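You operate a simulated robot arm through the tools that you are given. There is no shell and no other tool. Be economical: measure what you need, move in short steps, check, and stop when the job is done.

The job below is to be done with a simulated robot arm. You get a single attempt, and the scene is never put back.

JOB
Put two of the small green caps from the top of the check bench on the top of the service cabinet. Then lift the clear film flap open. Do these in the order given.

It is judged by the outcome, as a careful person would: the job done as asked, and still so three seconds after it is handed in. It fails if anything else is knocked over, pushed out of place, dropped, spilled or broken. Lids that push on must go on centred and level and be pressed home; caps that screw on are set level and turned clockwise until they are tight.

ROBOT AND FRAMES
A 7-joint arm with a two-finger parallel gripper on a trunk, on a base that drives. Base frame: it is fixed to the floor where the robot stands at the start and does not move with it; the origin is under the middle of the robot, x ahead of it, y to its left, z up; the surface under the hand at the start is at about z = 860. Lengths are in mm, angles in rad, forces in N, time in s.
Its first joint turns from -2.897 to 2.897 rad. Places, roughly: clear film flap [-1600, 2200, 1000]; small green cap (3x3x3 cm) [1000, -200, 900]; top of the service cabinet (52x19 cm) [-2740, -320, 800]. Payload 3.43 kg.
Tool frame: the origin (TCP) lies between the finger pads and is the grasp point; the fingertips stand 30 mm ahead of it; z points along the fingers, y is the line along which they close. Largest opening 94 mm; finger width 28, thickness 10; the body of the gripper, 50 by 96 mm, starts 55 mm behind the TCP.
Orientation is told as [roll, pitch, yaw] about the base's x, y, z axes, in that order, counted from this pose: with the fingers straight down and closing along the base's y, the tool's x points along the base's -x, its y along +y and its z along -z.

CONTROLS
- The arm moves only by the tool arm_command. Its arguments are lists of equal length, an entry for each row: "delta_pos": the shift along the tool's x, y, z in mm, a list of three; "rotation": the turn, a rotation vector about the tool's x, y, z in rad, a list of three; "hand": the finger opening in mm, from 0 to 94. In form: {"delta_pos": [[dx, dy, dz], ...], "rotation": [[rx, ry, rz], ...], "hand": [hand, ...]}. A call has 1 to 12 rows; each row shifts and turns the commanded pose from where the row before left it, along the tool's axes as they then stand. Each row takes 0.2 s and may step no farther than 50 mm and 0.15 rad from the row before; otherwise, or with a gripper value out of range, the whole call is refused. Where a pose cannot be reached the arm comes as near as it can. A force on the tool above 40 N (or 10 N above the force at the start of the call, whichever is more), or a blocked arm, ends the call early, and 0.2 s more pass. The fingers move at their own pace (about 45 mm/s each) and stop on an object; they squeeze with about 38 N. The grip force told is the motor's: it shows also when the fingers shut on nothing. Time passes only in rows, and 0.2 s behind the last, so rows that do not move let the fingers close. The reply holds the time, the measured pose of the TCP, the force on the tool along the base axes, the opening and the grip force, in the units named above and with some noise, with the torque about the TCP (base axes, N m) and any sound that the robot's microphone picked up.
- Cameras (640 x 400 px; columns grow to the right, rows downward): "scene" is now at [491.1, 157, 1200.7]; the picture's right is [-0.72, -0.69, 0.00], its down [-0.19, 0.20, -0.96] and it looks along [0.66, -0.69, -0.28] (base axes); focal length 284 px, centre (320, 200). "wrist" rides on the gripper at [76, 14, -103] in the tool frame; the picture's right is [-0.18, 0.98, 0.00], its down [-0.75, -0.14, -0.64] and it looks along [-0.63, -0.12, 0.77] (tool axes); focal length 243 px, centre (320, 200). There is no depth. A picture from a camera that has moved, and an enlarged one, comes with that camera's place and axes in the base frame and with its lens. The place of the scene camera against the robot may be out by one fixed shift of up to 25 mm in any direction.
- capture(camera): a new picture of that camera. It takes no simulated time.
- slide_trunk(by): slides the trunk up (or, below 0, down) by that many mm; the arm and the scene camera ride with it, the base frame stays. It gives what a move gives, with no picture.
- drive_base(legs): drives the robot by 1 to 6 legs, each [ahead, left, turn to the left] in mm, mm and rad, along the robot's own axes; the way and the turn of a leg run together, so that a leg with both is an arc; at most 1500 mm and 3.142 rad a leg. The arm and the cameras ride along, it lands a little off, and it stops where it bumps. It gives what a move gives.
- aim_head(pan, tilt): turns the head with the scene camera to pan (to the left, within 1.798 rad either way) and tilt (down, from -0.506 to 1.204), counted from straight ahead of the robot. It gives what a move gives.
- inspect(camera, box): a new picture of the part [left, top, right, bottom] of that camera's present view, enlarged. It takes no simulated time.
- finish_job(): hands the job in; it is judged then, once.

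Go step by step. Nothing tells you exact positions but the pictures and the camera data: compare them with the known pose of the tool, close in by small moves and look again before you grip or let go. The budget is 165 turns and 120 pictures, counting those below and the enlarged ones. Unless the task says otherwise, let go and move clear before handing in, and close with one line.

The tools are called after "Request:" as a command line: name --argument value ..., lists and objects as JSON in quotes. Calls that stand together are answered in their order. arm_command: Moves the arm, as the interface text tells. Its arguments: {"type":"object","properties":{"delta_pos":{"type":"array","items":{"type":"array","items":{"type":"number"}}},"rotation":{"type":"array","items":{"type":"array","items":{"type":"number"}}},"hand":{"type":"array","items":{"type":"number"}}},"required":["delta_pos","rotation","hand"]} The other tools are called the same way: slide_trunk (by) slides the trunk up or down; drive_base (legs) drives the base; aim_head (pan, tilt) turns the head that bears the scene camera; capture (camera) takes a picture; inspect (camera, box) takes an enlarged picture of a part of a camera's view; finish_job () hands the job in.

At the start:

```text
time: 0.0
eef_pos: [671.9, -183.1, 1107.2]
orientation: [0.001, 0.0, 0.001]
force: [0.5, -0.6, -0.6]
moment: [0.03, 0.01, 0.01]
width: 94.1
grip_force: 0.0
trunk travel left (down, up): [-250.0, 240.0]
robot x, y, heading: [3.0, 0.1, -0.002]
head pan, tilt: [-0.808, 0.281]
```

scene: 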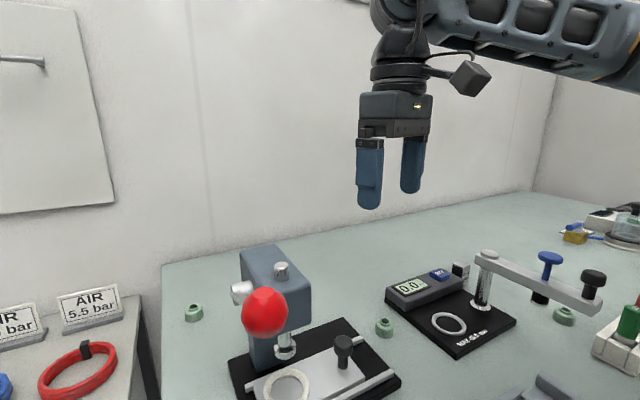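
wrist: 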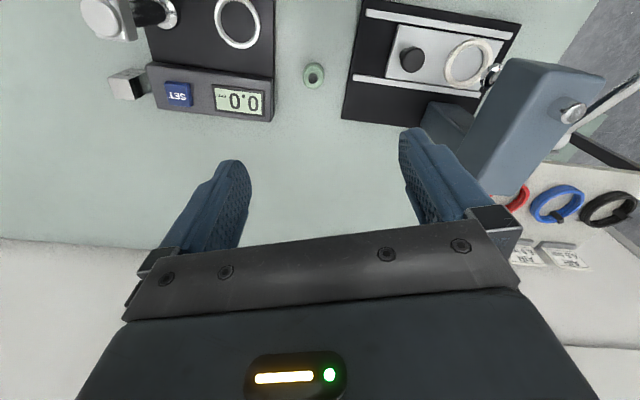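

I see what look like three green caps on the bench, at about [677,-184], [932,10] and [475,-413]. I'll look closer at them first.

Request:
inspect --camera "scene" --box '[340, 280, 440, 360]'

Request:
inspect --camera "scene" --box '[520, 230, 640, 380]'

Request:
inspect --camera "wrist" --box '[260, 30, 380, 110]'

Request:
inspect --camera "scene" --box '[150, 270, 250, 350]'

```text
5.00 times, centred on (390, 320) of scene
camera zoom: at [491.1, 157.0, 1200.7], right [-0.72, -0.69, 0.0], down [-0.19, 0.2, -0.96], along [0.66, -0.69, -0.28], focal length 1420 px, centre (-30, -400)
```

zoom: 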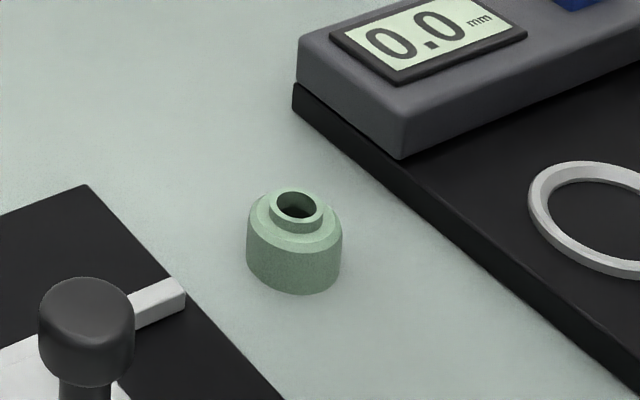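

```text
2.67 times, centred on (580, 305) of scene
camera zoom: at [491.1, 157.0, 1200.7], right [-0.72, -0.69, 0.0], down [-0.19, 0.2, -0.96], along [0.66, -0.69, -0.28], focal length 757 px, centre (-373, -80)
```

zoom: 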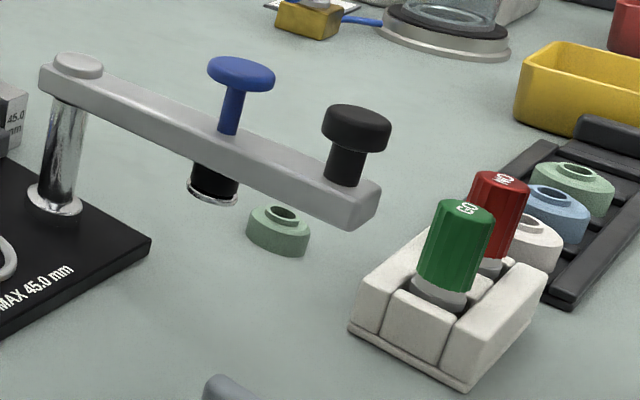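

```text
5.00 times, centred on (320, 70) of wrist
camera zoom: at [596.0, -169.1, 1210.7], right [0.18, 0.98, 0.0], down [0.75, -0.14, 0.64], along [0.63, -0.12, -0.77], focal length 1213 px, centre (320, 850)
```

zoom: 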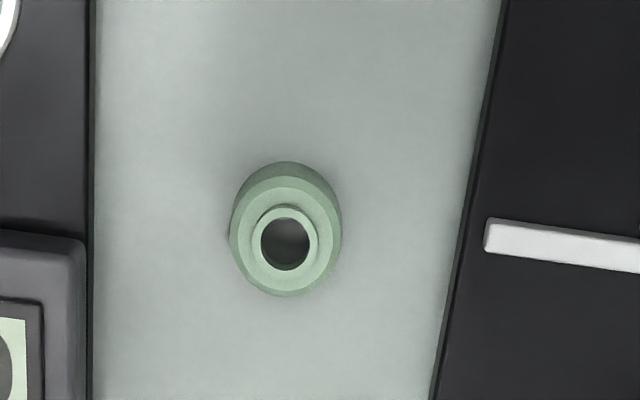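

```text
5.00 times, centred on (200, 310) of scene
camera zoom: at [491.1, 157.0, 1200.7], right [-0.72, -0.69, 0.0], down [-0.19, 0.2, -0.96], along [0.66, -0.69, -0.28], focal length 1420 px, centre (920, -350)
```

zoom: 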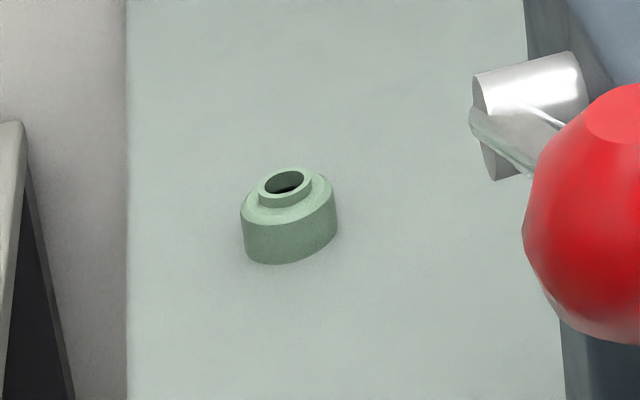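

The first cap stands at about [670,-192], nearly under the tool, with about 48 mm free on either side. I'll narrow the fingers, centre over it and come down part way.

Request:
arm_command --delta_pos '[[2, -8.5, 0], [0, 0, 50], [0, 0, 50], [0, 0, 30], [0, 0, 0]]' --rotation '[[0, 0, 0], [0, 0, 0], [0, 0, 0], [0, 0, 0], [0, 0, 0]]' --hand '[58, 58, 58, 58, 58]'

Request:
capture --camera "wrist"

Request:
capture --camera "scene"

```text
time: 1.2
eef_pos: [669.1, -191.4, 976.9]
orientation: [-0.001, 0.0, -0.001]
force: [-0.1, 0.1, -0.4]
moment: [0.01, 0.01, -0.01]
width: 58.1
grip_force: 0.1
trunk travel left (down, up): [-250.0, 240.0]
robot x, y, heading: [-3.1, -2.4, -0.001]
head pan, tilt: [-0.808, 0.281]
```

```text
113 pictures are left
camera wrist: at [594.5, -177.8, 1079.7], right [0.18, 0.98, 0.0], down [0.75, -0.14, 0.64], along [0.63, -0.12, -0.77], focal length 243 px, centre (320, 200)
```

wrist: 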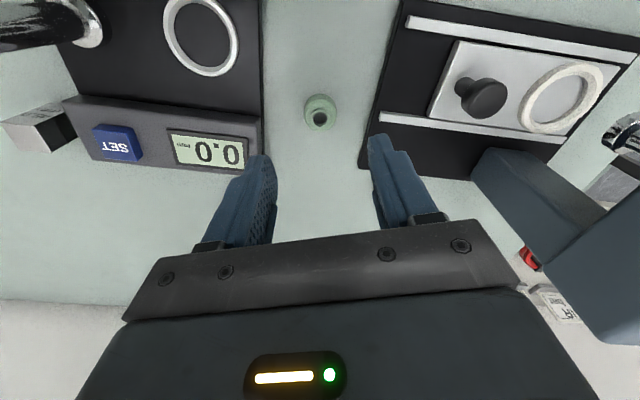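

```text
112 pictures are left
camera scene: at [491.0, 157.0, 1200.7], right [-0.72, -0.69, 0.0], down [-0.19, 0.2, -0.96], along [0.66, -0.69, -0.28], focal length 284 px, centre (320, 200)
```

scene: 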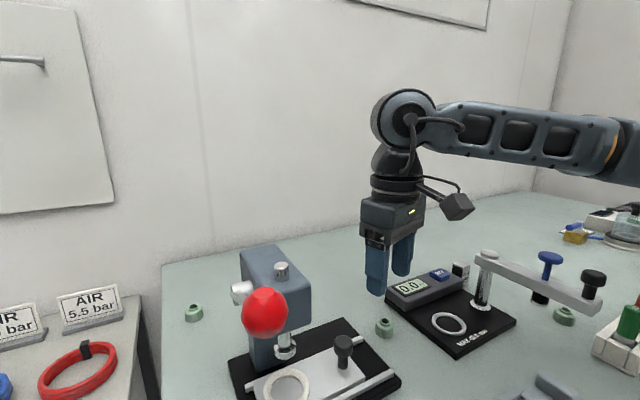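

The cap is centred at [668,-192] in the wrist view. I'll go down and grip.

Request:
arm_command --delta_pos '[[0, 0, 40], [0, 0, 30], [0, 0, 13], [0, 0, 0], [0, 0, 0], [0, 0, 0]]' --rotation '[[0, 0, 0], [0, 0, 0], [0, 0, 0], [0, 0, 0], [0, 0, 0], [0, 0, 0]]' --hand '[50, 50, 50, 20, 10, 10]'

Request:
capture --camera "wrist"

```text
time: 2.6
eef_pos: [669.4, -191.1, 893.6]
orientation: [0.001, 0.0, 0.0]
force: [0.3, 0.4, 0.4]
moment: [0.04, -0.01, 0.0]
width: 26.1
grip_force: 10.7
trunk travel left (down, up): [-250.0, 240.0]
robot x, y, heading: [1.0, -0.2, -0.003]
head pan, tilt: [-0.808, 0.281]
```

```text
111 pictures are left
camera wrist: at [594.1, -177.8, 997.3], right [0.18, 0.98, 0.0], down [0.75, -0.14, 0.64], along [0.63, -0.12, -0.77], focal length 243 px, centre (320, 200)
```

wrist: 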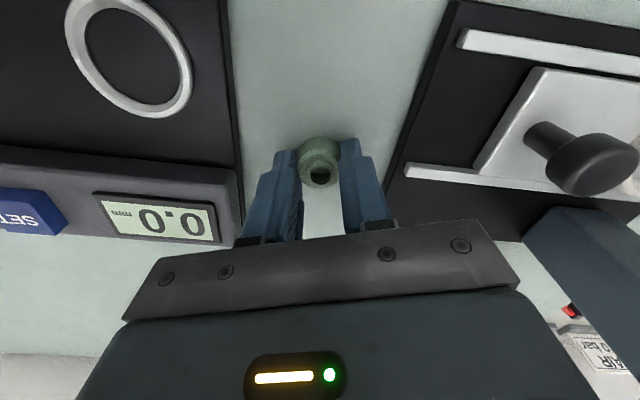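

The fingers have stopped on the cap at 26 mm. I'll let the grip firm up, lift, and check.

Request:
arm_command --delta_pos '[[0, 0, 0], [0, 0, 0], [0, 0, -15], [0, 0, -40], [0, 0, -50], [0, 0, -50], [0, 0, -50]]' --rotation '[[0, 0, 0], [0, 0, 0], [0, 0, 0], [0, 0, 0], [0, 0, 0], [0, 0, 0], [0, 0, 0]]' --hand '[10, 10, 10, 10, 10, 10, 10]'

Request:
capture --camera "wrist"

Request:
aim_head --pan 1.79 --tilt 0.3

Request:
capture --camera "scene"

```text
time: 4.2
eef_pos: [670.0, -190.4, 1101.3]
orientation: [-0.001, 0.0, 0.001]
force: [0.0, -1.0, -0.3]
moment: [-0.02, -0.01, 0.0]
width: 26.0
grip_force: 10.3
trunk travel left (down, up): [-250.0, 240.0]
robot x, y, heading: [-0.2, -1.7, -0.002]
head pan, tilt: [-0.808, 0.281]
```

```text
110 pictures are left
camera wrist: at [594.0, -177.2, 1204.1], right [0.18, 0.98, 0.0], down [0.75, -0.14, 0.64], along [0.63, -0.12, -0.77], focal length 243 px, centre (320, 200)
```

wrist: 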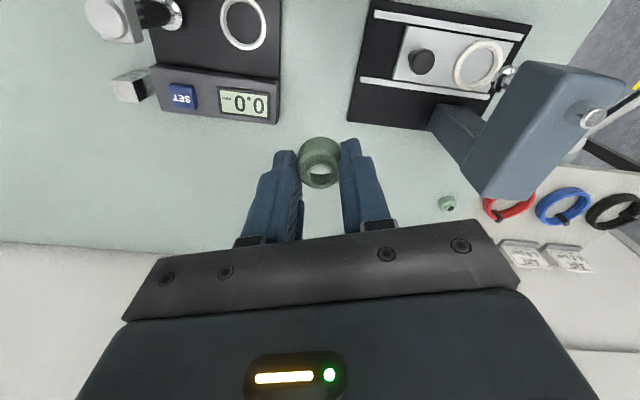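

```text
time: 6.5
eef_pos: [669.4, -190.8, 1100.7]
orientation: [0.001, 0.0, -0.001]
force: [0.5, -1.0, -0.7]
moment: [-0.02, 0.03, 0.0]
width: 26.0
grip_force: 10.3
trunk travel left (down, up): [-250.0, 240.0]
robot x, y, heading: [1.0, 3.6, 0.001]
head pan, tilt: [1.791, 0.3]
```

```text
109 pictures are left
camera scene: at [406.2, 315.6, 1198.8], right [0.98, 0.22, 0.0], down [0.06, -0.29, -0.96], along [-0.21, 0.93, -0.3], focal length 284 px, centre (320, 200)
```

scene: 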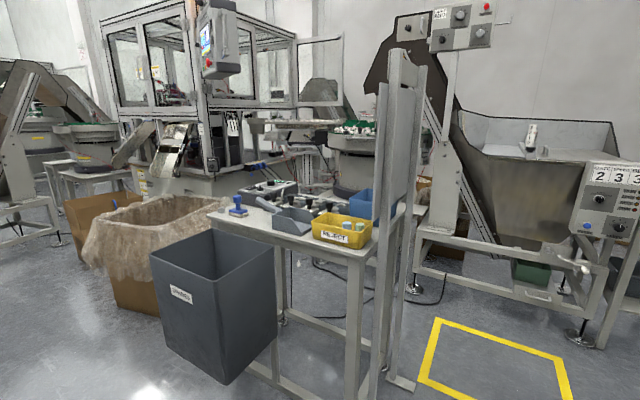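

The cap is held at 26 mm. Before driving towards the cabinet I'll look at the right rear side too.

Request:
arm_command --delta_pos '[[0, 0, -50], [0, 0, -50], [0, 0, -50], [50, 0, 0]]' --rotation '[[0, 0, 0], [0, 0, 0], [0, 0, 0], [0, 0, 0]]' --hand '[10, 10, 10, 10]'

Request:
aim_head --pan -1.79 --tilt 0.4

Request:
capture --camera "scene"

```text
time: 7.5
eef_pos: [620.5, -189.9, 1245.5]
orientation: [0.019, 0.005, 0.009]
force: [0.2, -0.4, -0.5]
moment: [0.0, 0.03, 0.0]
width: 26.5
grip_force: 9.7
trunk travel left (down, up): [-250.0, 240.0]
robot x, y, heading: [-0.1, 0.6, 0.004]
head pan, tilt: [1.791, 0.3]
```

```text
time: 10.5
eef_pos: [618.6, -192.9, 1246.7]
orientation: [0.018, 0.001, 0.001]
force: [0.4, 0.5, 0.4]
moment: [0.02, 0.01, 0.02]
width: 26.2
grip_force: 9.9
trunk travel left (down, up): [-250.0, 240.0]
robot x, y, heading: [3.4, -5.7, -0.003]
head pan, tilt: [-1.791, 0.4]
```

```text
108 pictures are left
camera scene: at [406.3, 134.0, 1189.6], right [-0.98, 0.22, 0.0], down [0.08, 0.38, -0.92], along [-0.2, -0.9, -0.39], focal length 284 px, centre (320, 200)
```

scene: 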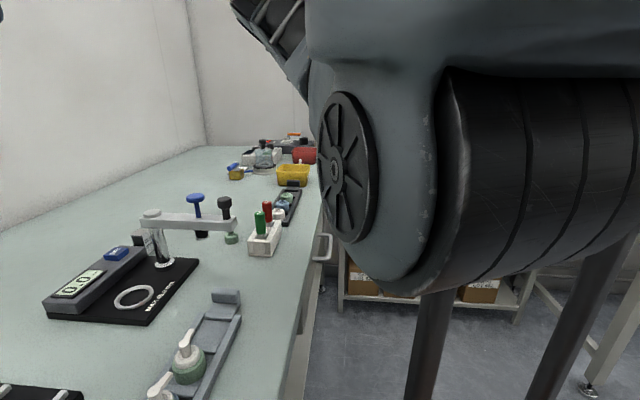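

The arm blocks the view to the right, so I'll turn the robot in place to the left and look backward along the path.

Request:
drive_base --legs '[[0, 0, 1.57]]'

Request:
aim_head --pan 1.6 --tilt 0.4

Request:
capture --camera "scene"

```text
time: 14.7
eef_pos: [196.7, 617.2, 1247.2]
orientation: [0.017, 0.002, 1.565]
force: [0.6, 0.0, 0.1]
moment: [0.0, -0.02, 0.01]
width: 26.0
grip_force: 9.6
trunk travel left (down, up): [-250.0, 240.0]
robot x, y, heading: [-1.6, -2.9, 1.563]
head pan, tilt: [-1.791, 0.4]
```

```text
time: 17.6
eef_pos: [197.1, 617.1, 1246.5]
orientation: [0.018, 0.004, 1.565]
force: [0.4, 0.0, 0.2]
moment: [-0.02, 0.01, 0.01]
width: 26.2
grip_force: 10.1
trunk travel left (down, up): [-250.0, 240.0]
robot x, y, heading: [-0.6, 0.8, 1.562]
head pan, tilt: [1.6, 0.4]
```

```text
107 pictures are left
camera scene: at [-301.3, 430.2, 1189.6], right [-0.02, 1.0, 0.0], down [0.39, 0.01, -0.92], along [-0.92, -0.02, -0.39], focal length 284 px, centre (320, 200)
```

scene: 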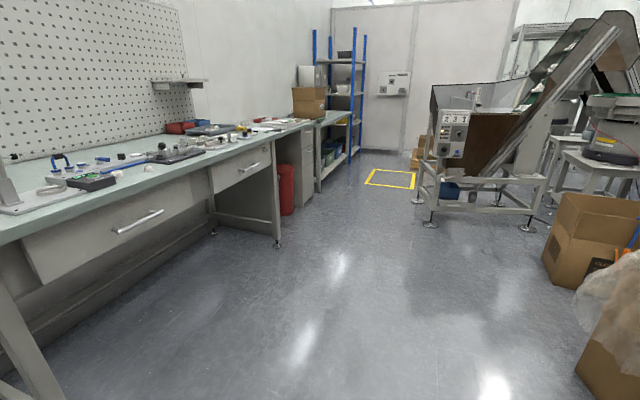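

The way behind is open floor along a bench set at an angle. I'll zoom in around where the service cabinet should be.

Request:
inspect --camera "scene" --box '[150, 60, 390, 210]'

```text
2.67 times, centred on (270, 135) of scene
camera zoom: at [-301.3, 430.2, 1189.6], right [-0.02, 1.0, 0.0], down [0.39, 0.01, -0.92], along [-0.92, -0.02, -0.39], focal length 757 px, centre (453, 373)
```

zoom: 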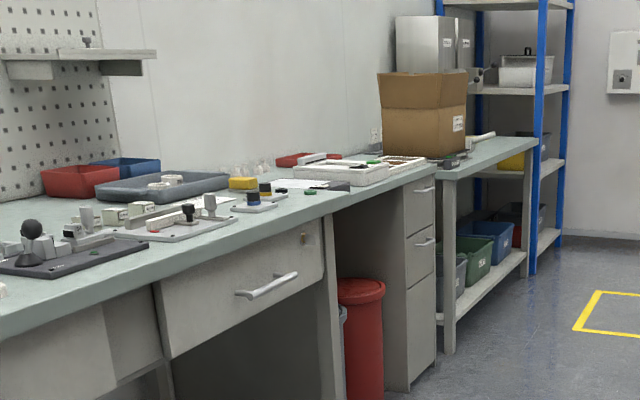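

I can't yet tell the service cabinet for certain. I'll turn farther left and look across to the -y side.

Request:
drive_base --legs '[[0, 0, 1.0]]'

Request:
aim_head --pan 1.3 --tilt 0.3

Request:
capture --camera "scene"

```text
time: 19.1
eef_pos: [39.4, 624.3, 1247.3]
orientation: [0.021, 0.002, 1.776]
force: [1.0, 0.2, -0.7]
moment: [-0.02, 0.0, 0.04]
width: 25.9
grip_force: 10.2
trunk travel left (down, up): [-250.0, 240.0]
robot x, y, heading: [-17.2, -24.9, 1.778]
head pan, tilt: [1.6, 0.4]
stopped in leg 1: the robot was blocked; the commanded pose is now the measured one
```

```text
time: 19.9
eef_pos: [40.5, 623.2, 1245.7]
orientation: [0.018, 0.002, 1.777]
force: [-0.6, 0.9, -0.1]
moment: [0.01, 0.02, 0.03]
width: 25.9
grip_force: 10.0
trunk travel left (down, up): [-250.0, 240.0]
robot x, y, heading: [-22.0, -20.4, 1.78]
head pan, tilt: [1.3, 0.3]
```

```text
105 pictures are left
camera scene: at [-407.9, 362.9, 1198.8], right [0.06, 1.0, 0.0], down [0.3, -0.02, -0.96], along [-0.95, 0.06, -0.3], focal length 284 px, centre (320, 200)
```

scene: 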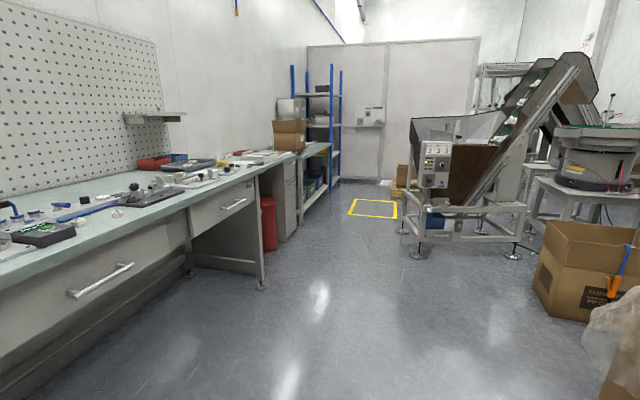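

Something blocked the turn, likely the base against the check bench, so I'll shift away from it toward the open floor and look again.

Request:
drive_base --legs '[[300, 500, 0]]'

Request:
drive_base --legs '[[0, 0, 0.9]]'

Request:
aim_head --pan 0.9 --tilt 0.3

Request:
capture --camera "scene"

```text
time: 23.2
eef_pos: [-516.0, 813.0, 1246.3]
orientation: [0.02, 0.003, 1.782]
force: [-0.3, -0.4, 0.1]
moment: [0.0, -0.04, 0.0]
width: 26.2
grip_force: 10.0
trunk travel left (down, up): [-250.0, 240.0]
robot x, y, heading: [-572.9, 165.0, 1.783]
head pan, tilt: [1.3, 0.3]
```

```text
time: 25.9
eef_pos: [-1047.6, 611.9, 1246.1]
orientation: [0.018, 0.003, 2.69]
force: [-0.5, 0.0, 0.1]
moment: [0.01, 0.02, -0.01]
width: 26.3
grip_force: 10.0
trunk travel left (down, up): [-250.0, 240.0]
robot x, y, heading: [-576.3, 170.4, 2.687]
head pan, tilt: [1.3, 0.3]
```

```text
time: 26.8
eef_pos: [-1046.8, 612.1, 1247.1]
orientation: [0.019, 0.003, 2.689]
force: [-0.5, -0.1, 0.6]
moment: [0.0, 0.01, -0.01]
width: 26.1
grip_force: 9.8
trunk travel left (down, up): [-250.0, 240.0]
robot x, y, heading: [-570.9, 168.5, 2.694]
head pan, tilt: [0.901, 0.3]
```

```text
104 pictures are left
camera scene: at [-1128.0, 127.4, 1198.8], right [-0.44, 0.9, 0.0], down [0.27, 0.13, -0.96], along [-0.86, -0.42, -0.3], focal length 284 px, centre (320, 200)
```

scene: 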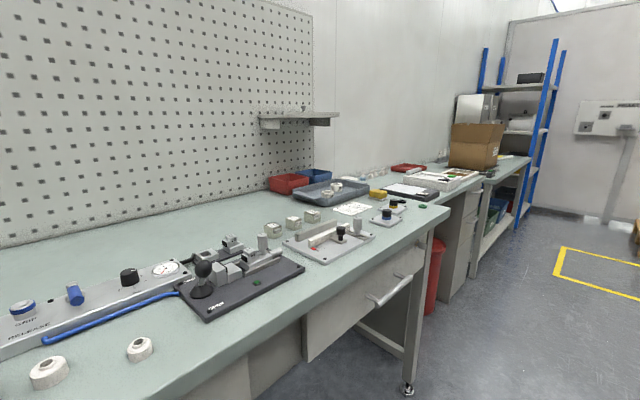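

The bench top here works out at about z=800, matching the stated height. I'll zoom at the far end to tell bench from cabinet.

Request:
inspect --camera "scene" --box '[330, 130, 550, 270]'

```text
2.86 times, centred on (440, 200) of scene
camera zoom: at [-1128.0, 127.4, 1198.8], right [-0.44, 0.9, 0.0], down [0.27, 0.13, -0.96], along [-0.86, -0.42, -0.3], focal length 811 px, centre (-23, 200)
```

zoom: 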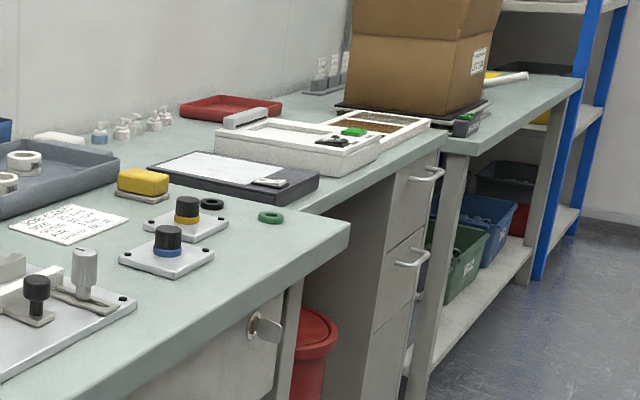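

I see two benches here in a row, and the given place lies on or near the second one. I'll drive closer for a better look.

Request:
drive_base --legs '[[1000, 0, 0]]'

Request:
aim_head --pan 0.7 --tilt 0.4

Request:
capture --camera "scene"

```text
time: 32.0
eef_pos: [-1952.2, 1045.1, 1246.3]
orientation: [0.019, 0.002, 2.694]
force: [0.3, -0.5, 0.9]
moment: [0.01, -0.01, -0.01]
width: 26.2
grip_force: 10.1
trunk travel left (down, up): [-250.0, 240.0]
robot x, y, heading: [-1478.1, 601.2, 2.691]
head pan, tilt: [0.901, 0.3]
```

```text
time: 32.7
eef_pos: [-1953.6, 1046.7, 1245.7]
orientation: [0.019, 0.001, 2.694]
force: [0.2, -0.3, 0.2]
moment: [0.01, -0.03, -0.02]
width: 26.1
grip_force: 9.6
trunk travel left (down, up): [-250.0, 240.0]
robot x, y, heading: [-1475.2, 604.1, 2.69]
head pan, tilt: [0.7, 0.4]
```

```text
102 pictures are left
camera scene: at [-2037.8, 578.2, 1189.6], right [-0.25, 0.97, 0.0], down [0.38, 0.1, -0.92], along [-0.89, -0.23, -0.39], focal length 284 px, centre (320, 200)
```

scene: 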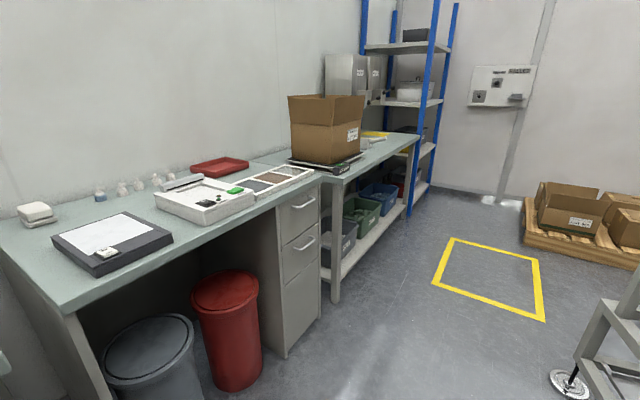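

I'll look left, toward the gap between the two benches.

Request:
aim_head --pan 1.4 --tilt 0.5

Request:
capture --camera "scene"

```text
time: 33.8
eef_pos: [-1952.8, 1045.1, 1246.2]
orientation: [0.02, 0.001, 2.694]
force: [0.1, 0.1, -0.3]
moment: [-0.01, 0.02, -0.01]
width: 26.0
grip_force: 9.9
trunk travel left (down, up): [-250.0, 240.0]
robot x, y, heading: [-1475.1, 604.0, 2.692]
head pan, tilt: [1.4, 0.499]
```

```text
101 pictures are left
camera scene: at [-2000.9, 527.3, 1180.5], right [-0.81, 0.58, 0.0], down [0.28, 0.39, -0.88], along [-0.51, -0.72, -0.48], focal length 284 px, centre (320, 200)
```

scene: 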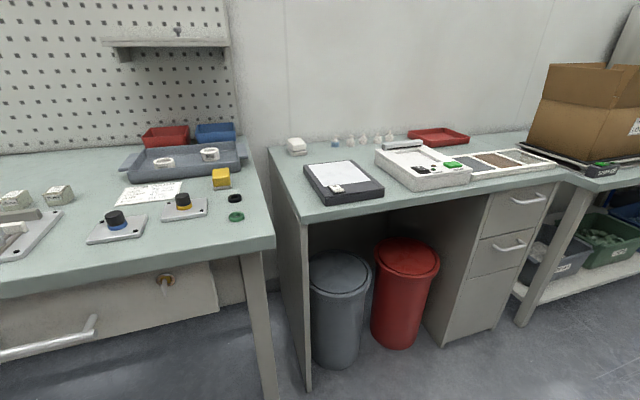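

I'll scan the other side of the room to rule out other cabinets and find the film flap.

Request:
aim_head --pan -0.6 --tilt 0.2

Request:
capture --camera "scene"

Request:
aim_head --pan -1.7 --tilt 0.2

Request:
capture --camera "scene"

```text
time: 35.7
eef_pos: [-1952.7, 1046.0, 1246.6]
orientation: [0.018, 0.002, 2.693]
force: [0.1, 0.1, -0.2]
moment: [0.0, 0.04, -0.01]
width: 26.1
grip_force: 9.6
trunk travel left (down, up): [-250.0, 240.0]
robot x, y, heading: [-1480.4, 602.3, 2.697]
head pan, tilt: [-0.6, 0.201]
```

```text
100 pictures are left
camera scene: at [-1994.8, 682.1, 1208.1], right [0.87, 0.5, 0.0], down [0.1, -0.17, -0.98], along [-0.49, 0.85, -0.2], focal length 284 px, centre (320, 200)
```

scene: 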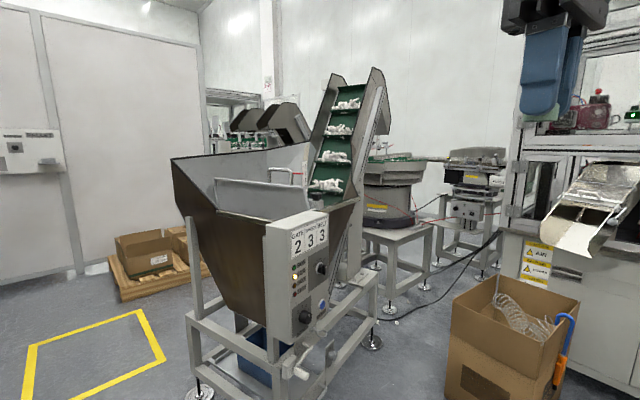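

```text
time: 37.0
eef_pos: [-1952.0, 1045.3, 1245.1]
orientation: [0.019, 0.002, 2.693]
force: [0.0, -0.2, -0.6]
moment: [0.0, 0.02, -0.02]
width: 26.3
grip_force: 10.1
trunk travel left (down, up): [-250.0, 240.0]
robot x, y, heading: [-1481.2, 603.3, 2.697]
head pan, tilt: [-1.7, 0.201]
```

```text
99 pictures are left
camera scene: at [-1897.4, 679.7, 1208.1], right [0.84, -0.54, 0.0], down [-0.11, -0.17, -0.98], along [0.53, 0.82, -0.2], focal length 284 px, centre (320, 200)
```

scene: 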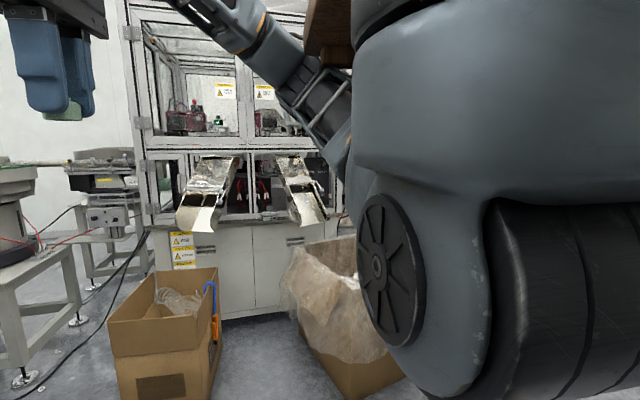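

The flap appears on the machine's chute, as the coordinates say, so the given places seem good. The cabinet place falls on this drawer desk; I'll zoom on it for labels and free space.

Request:
aim_head --pan 1.3 --tilt 0.4

Request:
inspect --camera "scene" --box '[180, 60, 500, 260]'

Request:
capture --camera "scene"

```text
time: 39.6
eef_pos: [-1952.7, 1045.2, 1245.6]
orientation: [0.018, 0.0, 2.694]
force: [-0.2, -0.2, -0.2]
moment: [0.02, 0.03, 0.02]
width: 26.1
grip_force: 10.2
trunk travel left (down, up): [-250.0, 240.0]
robot x, y, heading: [-1477.1, 604.2, 2.698]
head pan, tilt: [1.3, 0.4]
```

```text
2.00 times, centred on (340, 160) of scene
camera zoom: at [-2009.0, 531.7, 1189.6], right [-0.75, 0.66, 0.0], down [0.26, 0.29, -0.92], along [-0.61, -0.69, -0.39], focal length 568 px, centre (280, 280)
```

zoom: 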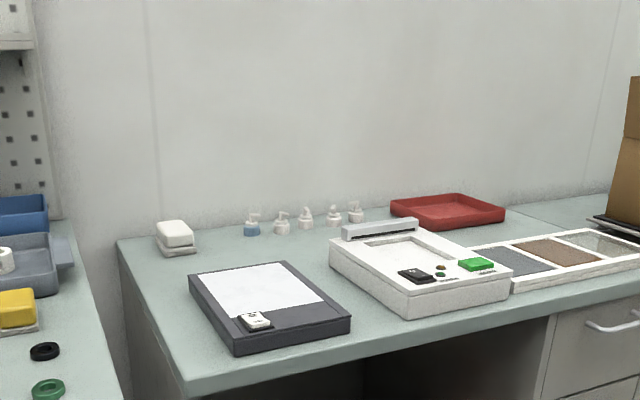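

```text
97 pictures are left
camera scene: at [-2009.0, 531.7, 1189.6], right [-0.75, 0.66, 0.0], down [0.26, 0.29, -0.92], along [-0.61, -0.69, -0.39], focal length 284 px, centre (320, 200)
```

scene: 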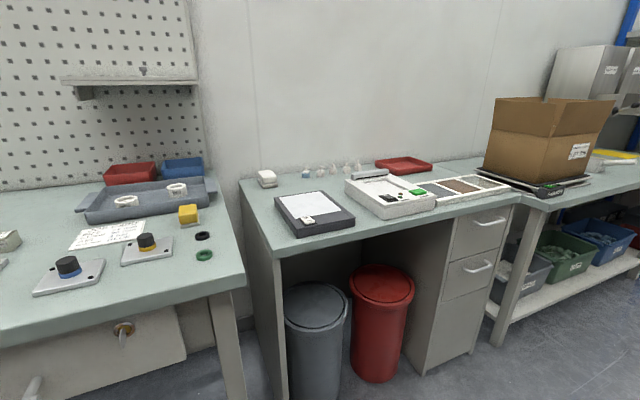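

No other surface fits that place and height, so I take this drawer desk as the service cabinet. There is a free patch behind the clipboard at about [-2718,-277]. I'll turn to face the desk and slide right alongside it.

Request:
drive_base --legs '[[0, 0, 1.68]]'

Request:
drive_base --legs '[[0, -835, 0]]'

Request:
aim_head --pan -0.2 --tilt 0.7

Request:
capture --camera "scene"

```text
time: 44.1
eef_pos: [-1872.6, 89.1, 1246.1]
orientation: [0.019, 0.002, -1.925]
force: [-1.3, 0.0, 0.5]
moment: [-0.01, 0.01, -0.02]
width: 26.1
grip_force: 10.2
trunk travel left (down, up): [-250.0, 240.0]
robot x, y, heading: [-1480.6, 604.3, -1.921]
head pan, tilt: [1.3, 0.4]
```

```text
time: 48.4
eef_pos: [-2636.5, 371.4, 1246.3]
orientation: [0.019, 0.001, -1.936]
force: [0.6, -0.4, 0.1]
moment: [0.02, 0.01, 0.01]
width: 26.4
grip_force: 10.3
trunk travel left (down, up): [-250.0, 240.0]
robot x, y, heading: [-2230.3, 881.0, -1.937]
head pan, tilt: [1.3, 0.4]
stopped in leg 1: the robot was blocked; the commanded pose is now the measured one
```

```text
time: 50.0
eef_pos: [-2636.2, 371.2, 1246.2]
orientation: [0.018, 0.003, -1.935]
force: [0.5, -0.6, 0.4]
moment: [-0.02, 0.01, -0.01]
width: 26.1
grip_force: 10.1
trunk travel left (down, up): [-250.0, 240.0]
robot x, y, heading: [-2235.4, 878.5, -1.935]
head pan, tilt: [-0.201, 0.7]
```

```text
96 pictures are left
camera scene: at [-2225.5, 346.8, 1162.7], right [-0.85, 0.53, 0.0], down [0.34, 0.54, -0.77], along [-0.41, -0.65, -0.64], focal length 284 px, centre (320, 200)
```

scene: 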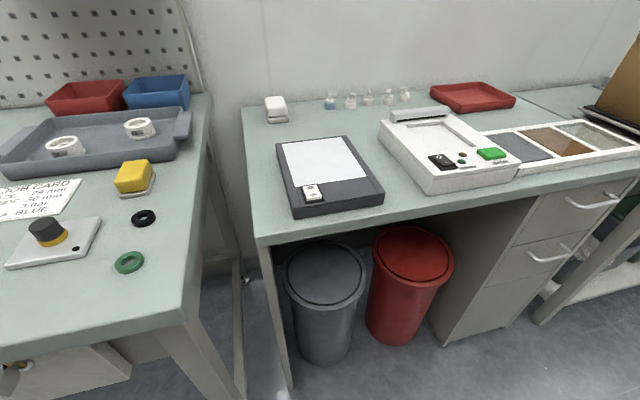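

The base brushed something on its right rear, likely the hopper stand, but I'm already well placed along the desk. I'll drive forward in steps.

Request:
drive_base --legs '[[200, 0, 0], [190, -40, 0.02]]'

Request:
capture --camera "scene"

Request:
capture --camera "wrist"

```text
time: 52.8
eef_pos: [-2802.6, 12.2, 1247.1]
orientation: [0.02, 0.001, -1.915]
force: [0.1, -0.5, -0.3]
moment: [0.03, -0.01, -0.01]
width: 26.2
grip_force: 9.8
trunk travel left (down, up): [-250.0, 240.0]
robot x, y, heading: [-2411.5, 527.2, -1.921]
head pan, tilt: [-0.201, 0.7]
```

```text
95 pictures are left
camera scene: at [-2390.4, -5.3, 1162.7], right [-0.85, 0.52, 0.0], down [0.33, 0.55, -0.76], along [-0.4, -0.65, -0.64], focal length 284 px, centre (320, 200)
```

scene: 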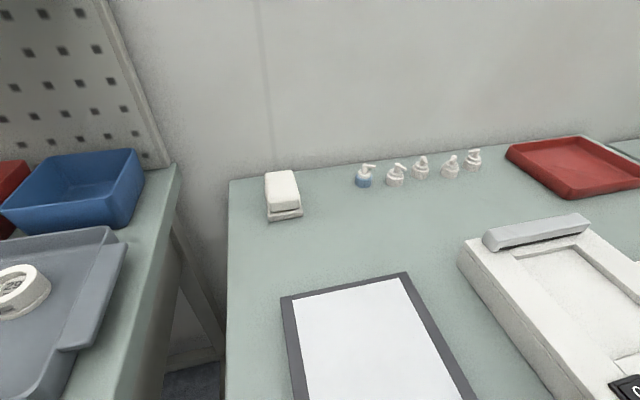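

```text
94 pictures are left
camera wrist: at [-2763.5, 78.3, 1349.8], right [0.86, -0.51, 0.02], down [-0.4, -0.66, 0.64], along [-0.31, -0.56, -0.77], focal length 243 px, centre (320, 200)
```

wrist: 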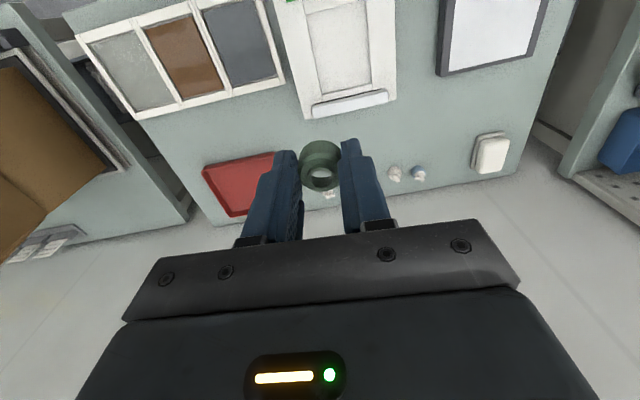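

The free patch lies behind the clipboard, in front of the small bottles. I'll bring the cap over about [-2655,-292] while staying high.

Request:
arm_command --delta_pos '[[-29.6, 30.2, 20], [-29.6, 30.2, 20], [-29.6, 30.2, 20], [-29.6, 30.2, 20], [-29.6, 30.2, 20], [-29.6, 30.2, 20], [-29.6, 30.2, 20], [-29.6, 30.2, 20], [0, 0, 0]]' --rotation '[[0, 0, 0], [0, 0, 0], [0, 0, 0], [0, 0, 0], [0, 0, 0], [0, 0, 0], [0, 0, 0], [0, 0, 0], [0, 0, 0]]' --hand '[10, 10, 10, 10, 10, 10, 10, 10, 10]'

Request:
capture --camera "scene"

Request:
capture --camera "wrist"

```text
time: 54.8
eef_pos: [-2652.1, -293.9, 1091.1]
orientation: [0.02, 0.002, -1.918]
force: [-0.6, -0.4, 0.2]
moment: [0.01, 0.01, 0.0]
width: 25.9
grip_force: 9.7
trunk travel left (down, up): [-250.0, 240.0]
robot x, y, heading: [-2411.4, 526.4, -1.915]
head pan, tilt: [-0.201, 0.7]
```

```text
93 pictures are left
camera scene: at [-2390.2, -5.2, 1162.7], right [-0.85, 0.52, 0.0], down [0.33, 0.55, -0.76], along [-0.4, -0.65, -0.64], focal length 284 px, centre (320, 200)
```

scene: 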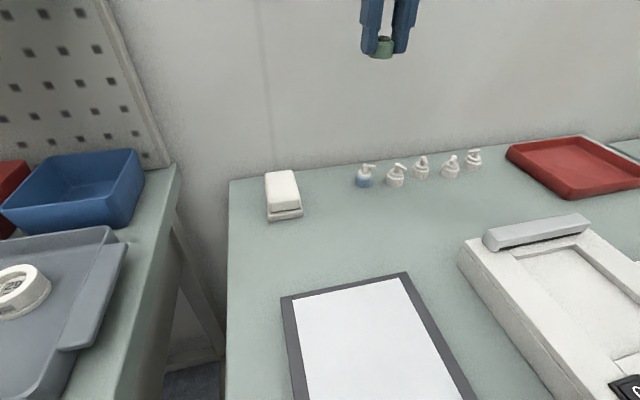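

```text
92 pictures are left
camera wrist: at [-2613.4, -227.4, 1194.3], right [0.86, -0.51, 0.02], down [-0.4, -0.66, 0.64], along [-0.31, -0.56, -0.77], focal length 243 px, centre (320, 200)
```

wrist: 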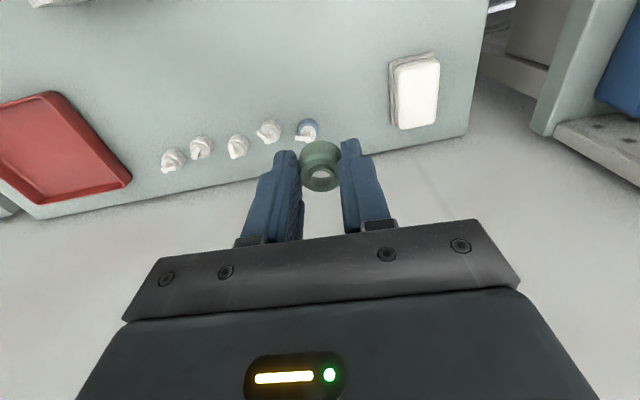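

The cap is above a clear spot with the blue bottle about 86 mm beyond. I'll level the tool and descend.

Request:
arm_command --delta_pos '[[0, 0, 40], [0, 0, 50], [0, 0, 50], [0, 0, 40], [0, 0, 20], [0, 0, 0]]' --rotation '[[-0.0067, -0.0188, 0], [0, 0, 0], [0, 0, 0], [0, 0, 0], [0, 0, 0], [0, 0, 0]]' --hand '[10, 10, 10, 10, 10, 10]'

Request:
capture --camera "scene"

Request:
capture --camera "wrist"

```text
time: 56.2
eef_pos: [-2648.1, -298.5, 890.2]
orientation: [0.028, -0.018, -1.919]
force: [0.3, 0.2, -0.3]
moment: [-0.01, 0.02, -0.01]
width: 26.0
grip_force: 9.8
trunk travel left (down, up): [-250.0, 240.0]
robot x, y, heading: [-2411.7, 524.5, -1.92]
head pan, tilt: [-0.201, 0.7]
```

```text
91 pictures are left
camera scene: at [-2390.4, -5.2, 1162.7], right [-0.85, 0.52, 0.0], down [0.33, 0.55, -0.76], along [-0.4, -0.65, -0.64], focal length 284 px, centre (320, 200)
```

scene: 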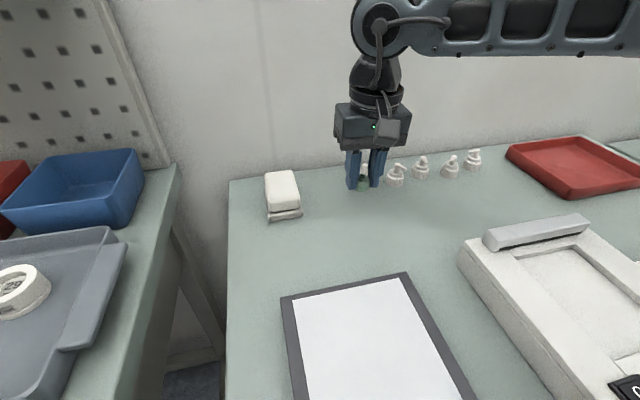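

```text
90 pictures are left
camera wrist: at [-2609.3, -229.8, 992.2], right [0.86, -0.51, 0.03], down [-0.4, -0.64, 0.65], along [-0.31, -0.57, -0.76], focal length 243 px, centre (320, 200)
```

wrist: 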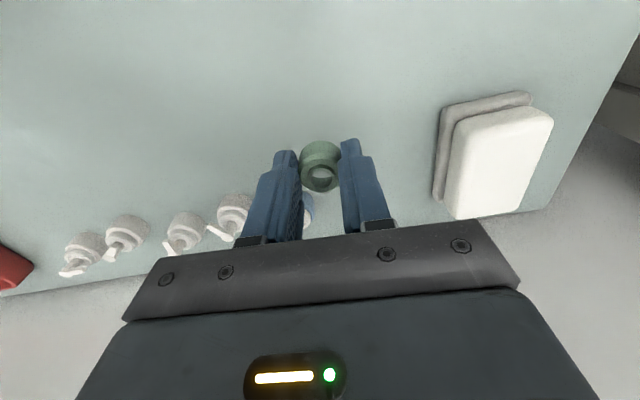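

The tilt correction must be about the tool's own axes, so I'll fix that, shift 20 mm toward the robot and lower carefully until contact.

Request:
arm_command --delta_pos '[[20, 0, 0], [0, 0, 15], [0, 0, 15], [0, 0, 10], [0, 0, 0]]' --rotation '[[0.028, 0.018, 0], [0, 0, 0], [0, 0, 0], [0, 0, 0], [0, 0, 0]]' --hand '[10, 10, 10, 10, 10]'

Request:
inspect --camera "scene" --box '[300, 120, 460, 260]'

```text
time: 57.4
eef_pos: [-2641.6, -279.0, 850.2]
orientation: [-0.001, 0.0, -1.918]
force: [0.0, -0.3, -0.7]
moment: [-0.01, -0.01, -0.01]
width: 26.1
grip_force: 9.9
trunk travel left (down, up): [-250.0, 240.0]
robot x, y, heading: [-2410.3, 526.7, -1.913]
head pan, tilt: [-0.201, 0.7]
```

```text
2.86 times, centred on (380, 190) of scene
camera zoom: at [-2390.4, -5.3, 1162.7], right [-0.85, 0.52, 0.0], down [0.33, 0.55, -0.76], along [-0.4, -0.65, -0.64], focal length 811 px, centre (149, 229)
```

zoom: 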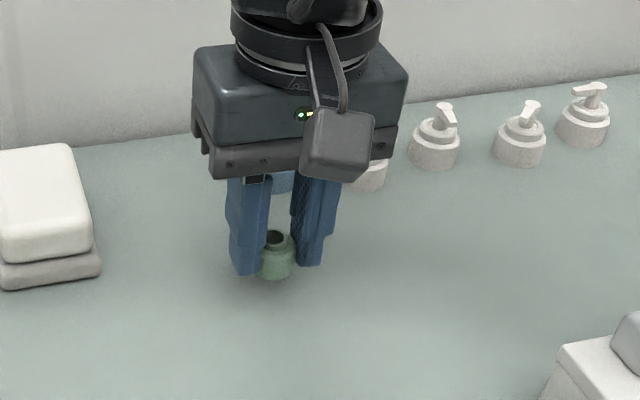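

Close to the surface now. I'll go down in small steps watching the force.

Request:
arm_command --delta_pos '[[0, 0, 4], [0, 0, 4], [0, 0, 2], [0, 0, 0]]' --rotation '[[0, 0, 0], [0, 0, 0], [0, 0, 0], [0, 0, 0]]' --hand '[10, 10, 10, 10]'

Request:
inspect --camera "scene" --box '[340, 170, 400, 230]'

```text
time: 58.4
eef_pos: [-2641.8, -280.4, 839.8]
orientation: [-0.003, 0.0, -1.917]
force: [-0.3, -0.5, -0.8]
moment: [-0.01, -0.01, 0.0]
width: 25.9
grip_force: 10.1
trunk travel left (down, up): [-250.0, 240.0]
robot x, y, heading: [-2409.6, 525.3, -1.921]
head pan, tilt: [-0.201, 0.7]
```

```text
6.67 times, centred on (370, 200) of scene
camera zoom: at [-2390.4, -5.3, 1162.7], right [-0.85, 0.52, 0.0], down [0.33, 0.55, -0.76], along [-0.4, -0.65, -0.64], focal length 1893 px, centre (-13, 200)
```

zoom: 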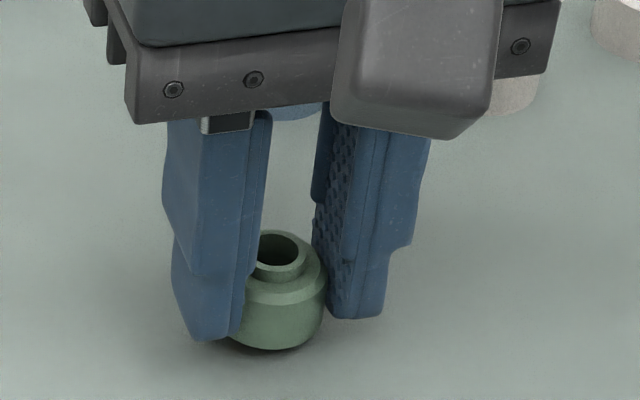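

Request:
arm_command --delta_pos '[[0, 0, 2], [0, 0, 2], [0, 0, 0]]' --rotation '[[0, 0, 0], [0, 0, 0], [0, 0, 0]]' --hand '[10, 10, 10]'

```text
time: 59.2
eef_pos: [-2642.2, -279.4, 835.3]
orientation: [0.0, 0.001, -1.918]
force: [0.9, 0.4, -1.1]
moment: [-0.03, 0.01, -0.01]
width: 26.1
grip_force: 10.3
trunk travel left (down, up): [-250.0, 240.0]
robot x, y, heading: [-2407.6, 529.7, -1.916]
head pan, tilt: [-0.201, 0.7]
```

No contact yet at 835; I'll keep stepping down by 1–2 mm.

Request:
arm_command --delta_pos '[[0, 0, 1.5], [0, 0, 1.5], [0, 0, 0]]' --rotation '[[0, 0, 0], [0, 0, 0], [0, 0, 0]]' --hand '[10, 10, 10]'

Request:
inspect --camera "scene" --box '[340, 170, 400, 230]'

```text
time: 60.0
eef_pos: [-2640.9, -279.0, 833.3]
orientation: [-0.004, -0.001, -1.918]
force: [0.8, 0.0, 1.8]
moment: [-0.04, -0.01, 0.0]
width: 26.1
grip_force: 10.7
trunk travel left (down, up): [-250.0, 240.0]
robot x, y, heading: [-2413.0, 527.2, -1.912]
head pan, tilt: [-0.201, 0.7]
```

```text
6.67 times, centred on (370, 200) of scene
camera zoom: at [-2390.3, -5.2, 1162.8], right [-0.85, 0.52, 0.0], down [0.33, 0.55, -0.76], along [-0.4, -0.65, -0.64], focal length 1893 px, centre (-13, 200)
```

zoom: 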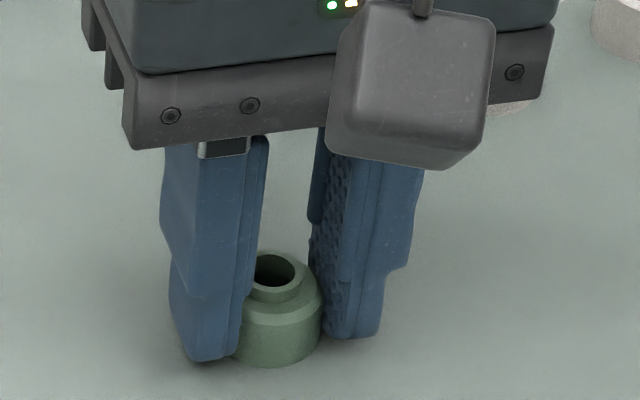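

Light contact shows at z=833, so the cap is on the surface. I'll open and rise straight up.

Request:
arm_command --delta_pos '[[0, 0, 0], [0, 0, 0], [0, 0, 0], [0, 0, -20], [0, 0, -50], [0, 0, -50], [0, 0, -50], [0, 0, -50]]' --rotation '[[0, 0, 0], [0, 0, 0], [0, 0, 0], [0, 0, 0], [0, 0, 0], [0, 0, 0], [0, 0, 0], [0, 0, 0]]' --hand '[30, 40, 50, 56, 56, 56, 56, 56]'

Request:
capture --camera "scene"

```text
time: 61.8
eef_pos: [-2643.3, -279.0, 1053.5]
orientation: [-0.002, 0.002, -1.917]
force: [-0.3, -0.8, -0.4]
moment: [-0.01, -0.02, 0.0]
width: 56.1
grip_force: 0.0
trunk travel left (down, up): [-250.0, 240.0]
robot x, y, heading: [-2409.8, 528.9, -1.917]
head pan, tilt: [-0.201, 0.7]
```

```text
86 pictures are left
camera scene: at [-2390.5, -5.5, 1162.5], right [-0.85, 0.52, 0.0], down [0.33, 0.55, -0.76], along [-0.4, -0.65, -0.64], focal length 284 px, centre (320, 200)
```

scene: 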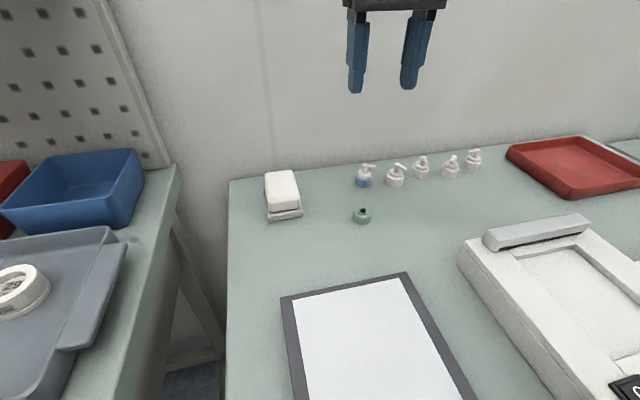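

The first cap stands cleanly on the desk. I'll raise and retract the arm, then drive back to the check bench for the second.

Request:
arm_command --delta_pos '[[0, 0, -40], [0, 0, -40], [25, 0, -40], [40, 0, -25], [45, 0, 0], [45, 0, 0], [45, 0, 0]]' --rotation '[[0, 0, 0], [0, 0, 0], [0, 0, 0], [0, 0, 0], [0, 0, 0], [0, 0, 0], [0, 0, 0]]' --hand '[56, 56, 56, 56, 56, 56, 56]'

Request:
drive_base --legs '[[-220, 0, 0], [0, 750, 0]]'

Request:
drive_base --legs '[[0, 0, 1.917]]'

Request:
aim_head --pan -0.3 --tilt 0.35

Request:
capture --camera "scene"

```text
time: 63.4
eef_pos: [-2573.4, -90.2, 1197.9]
orientation: [-0.001, 0.003, -1.92]
force: [0.4, -0.2, 0.1]
moment: [0.01, 0.0, 0.0]
width: 56.2
grip_force: 0.1
trunk travel left (down, up): [-250.0, 240.0]
robot x, y, heading: [-2413.3, 528.5, -1.913]
head pan, tilt: [-0.201, 0.7]
```

```text
time: 68.8
eef_pos: [-1789.4, -139.8, 1199.8]
orientation: [-0.002, 0.001, -1.915]
force: [-0.3, 0.7, 0.8]
moment: [-0.01, 0.02, 0.0]
width: 55.9
grip_force: 0.1
trunk travel left (down, up): [-250.0, 240.0]
robot x, y, heading: [-1631.1, 479.1, -1.913]
head pan, tilt: [-0.201, 0.7]
```

```text
time: 73.8
eef_pos: [-992.4, 537.1, 1198.7]
orientation: [-0.001, 0.0, -0.001]
force: [-0.2, -0.8, -0.8]
moment: [-0.03, 0.01, -0.04]
width: 56.0
grip_force: 0.1
trunk travel left (down, up): [-250.0, 240.0]
robot x, y, heading: [-1629.0, 478.2, 0.0]
head pan, tilt: [-0.201, 0.7]
```

```text
time: 74.6
eef_pos: [-991.9, 537.6, 1199.1]
orientation: [-0.001, -0.001, 0.0]
force: [0.6, 0.1, 0.0]
moment: [0.01, 0.0, 0.0]
width: 55.9
grip_force: 0.0
trunk travel left (down, up): [-250.0, 240.0]
robot x, y, heading: [-1628.5, 477.5, 0.002]
head pan, tilt: [-0.3, 0.351]
```

```text
85 pictures are left
camera scene: at [-1114.3, 678.1, 1194.0], right [-0.29, -0.96, 0.0], down [-0.33, 0.1, -0.94], along [0.9, -0.28, -0.34], focal length 284 px, centre (320, 200)
```

scene: 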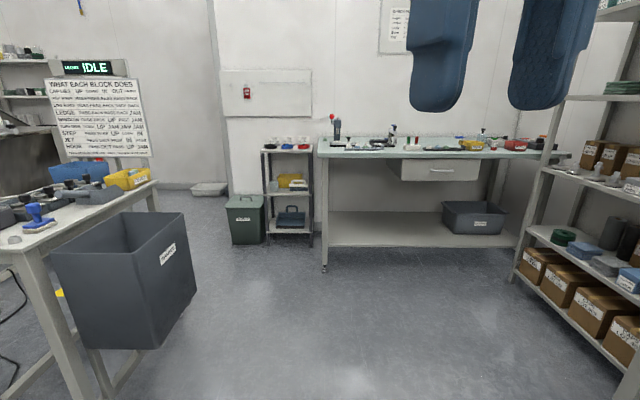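

The way back is clear. I'll drive to the check bench.

Request:
drive_base --legs '[[800, -220, 0], [840, -230, 0]]'

Request:
aim_head --pan -0.4 --tilt 0.6

Request:
capture --camera "scene"

Request:
capture --camera "wrist"

```text
time: 83.2
eef_pos: [651.3, 98.0, 1198.6]
orientation: [-0.002, 0.001, 0.0]
force: [0.2, -0.2, 0.2]
moment: [-0.01, -0.03, -0.01]
width: 55.9
grip_force: 0.1
trunk travel left (down, up): [-250.0, 240.0]
robot x, y, heading: [12.7, 41.2, 0.006]
head pan, tilt: [-0.3, 0.351]
```

```text
time: 84.0
eef_pos: [651.9, 98.4, 1198.9]
orientation: [-0.002, 0.0, -0.001]
force: [0.6, -1.0, -0.1]
moment: [-0.03, -0.03, 0.02]
width: 56.0
grip_force: 0.0
trunk travel left (down, up): [-250.0, 240.0]
robot x, y, heading: [15.3, 40.7, 0.002]
head pan, tilt: [-0.4, 0.6]
```

```text
84 pictures are left
camera scene: at [521.1, 231.9, 1171.4], right [-0.39, -0.92, 0.0], down [-0.52, 0.22, -0.83], along [0.76, -0.32, -0.56], focal length 284 px, centre (320, 200)
```

scene: 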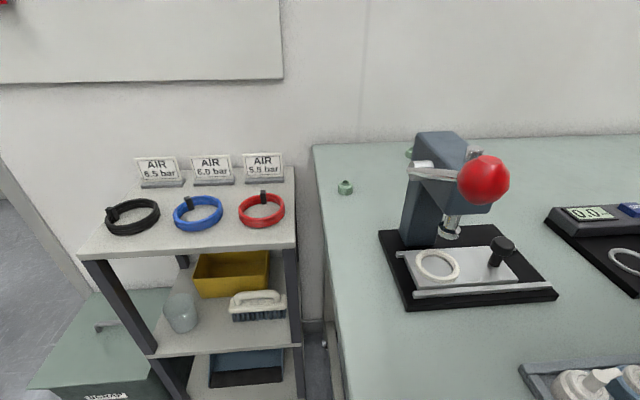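

```text
83 pictures are left
camera wrist: at [575.9, 112.0, 1302.4], right [0.18, 0.98, 0.0], down [0.75, -0.14, 0.64], along [0.63, -0.12, -0.77], focal length 243 px, centre (320, 200)
```

wrist: 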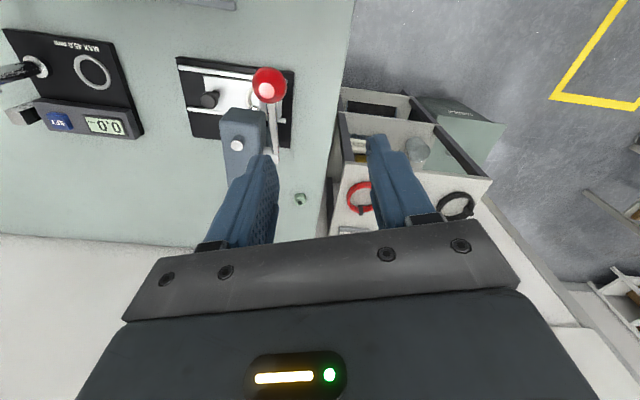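

The second cap is at about [911–940, 4], just beyond and left of the press. The arm would pass over the press lever from here, so I'll shift the base left and raise the trunk, approaching from the left.

Request:
drive_base --legs '[[0, 290, 0]]'

Request:
slide_trunk --by 120

```text
time: 86.0
eef_pos: [651.1, 386.8, 1199.8]
orientation: [-0.001, 0.0, 0.0]
force: [0.5, 0.3, 0.0]
moment: [-0.03, 0.01, 0.02]
width: 56.2
grip_force: 0.0
trunk travel left (down, up): [-250.0, 240.0]
robot x, y, heading: [13.6, 332.7, 0.005]
head pan, tilt: [-0.4, 0.6]
```

```text
time: 87.5
eef_pos: [650.6, 387.2, 1319.2]
orientation: [-0.002, 0.001, -0.001]
force: [-0.1, -0.5, 0.2]
moment: [-0.02, 0.0, -0.01]
width: 56.0
grip_force: 0.2
trunk travel left (down, up): [-370.0, 120.0]
robot x, y, heading: [12.7, 336.5, 0.002]
head pan, tilt: [-0.4, 0.6]
```

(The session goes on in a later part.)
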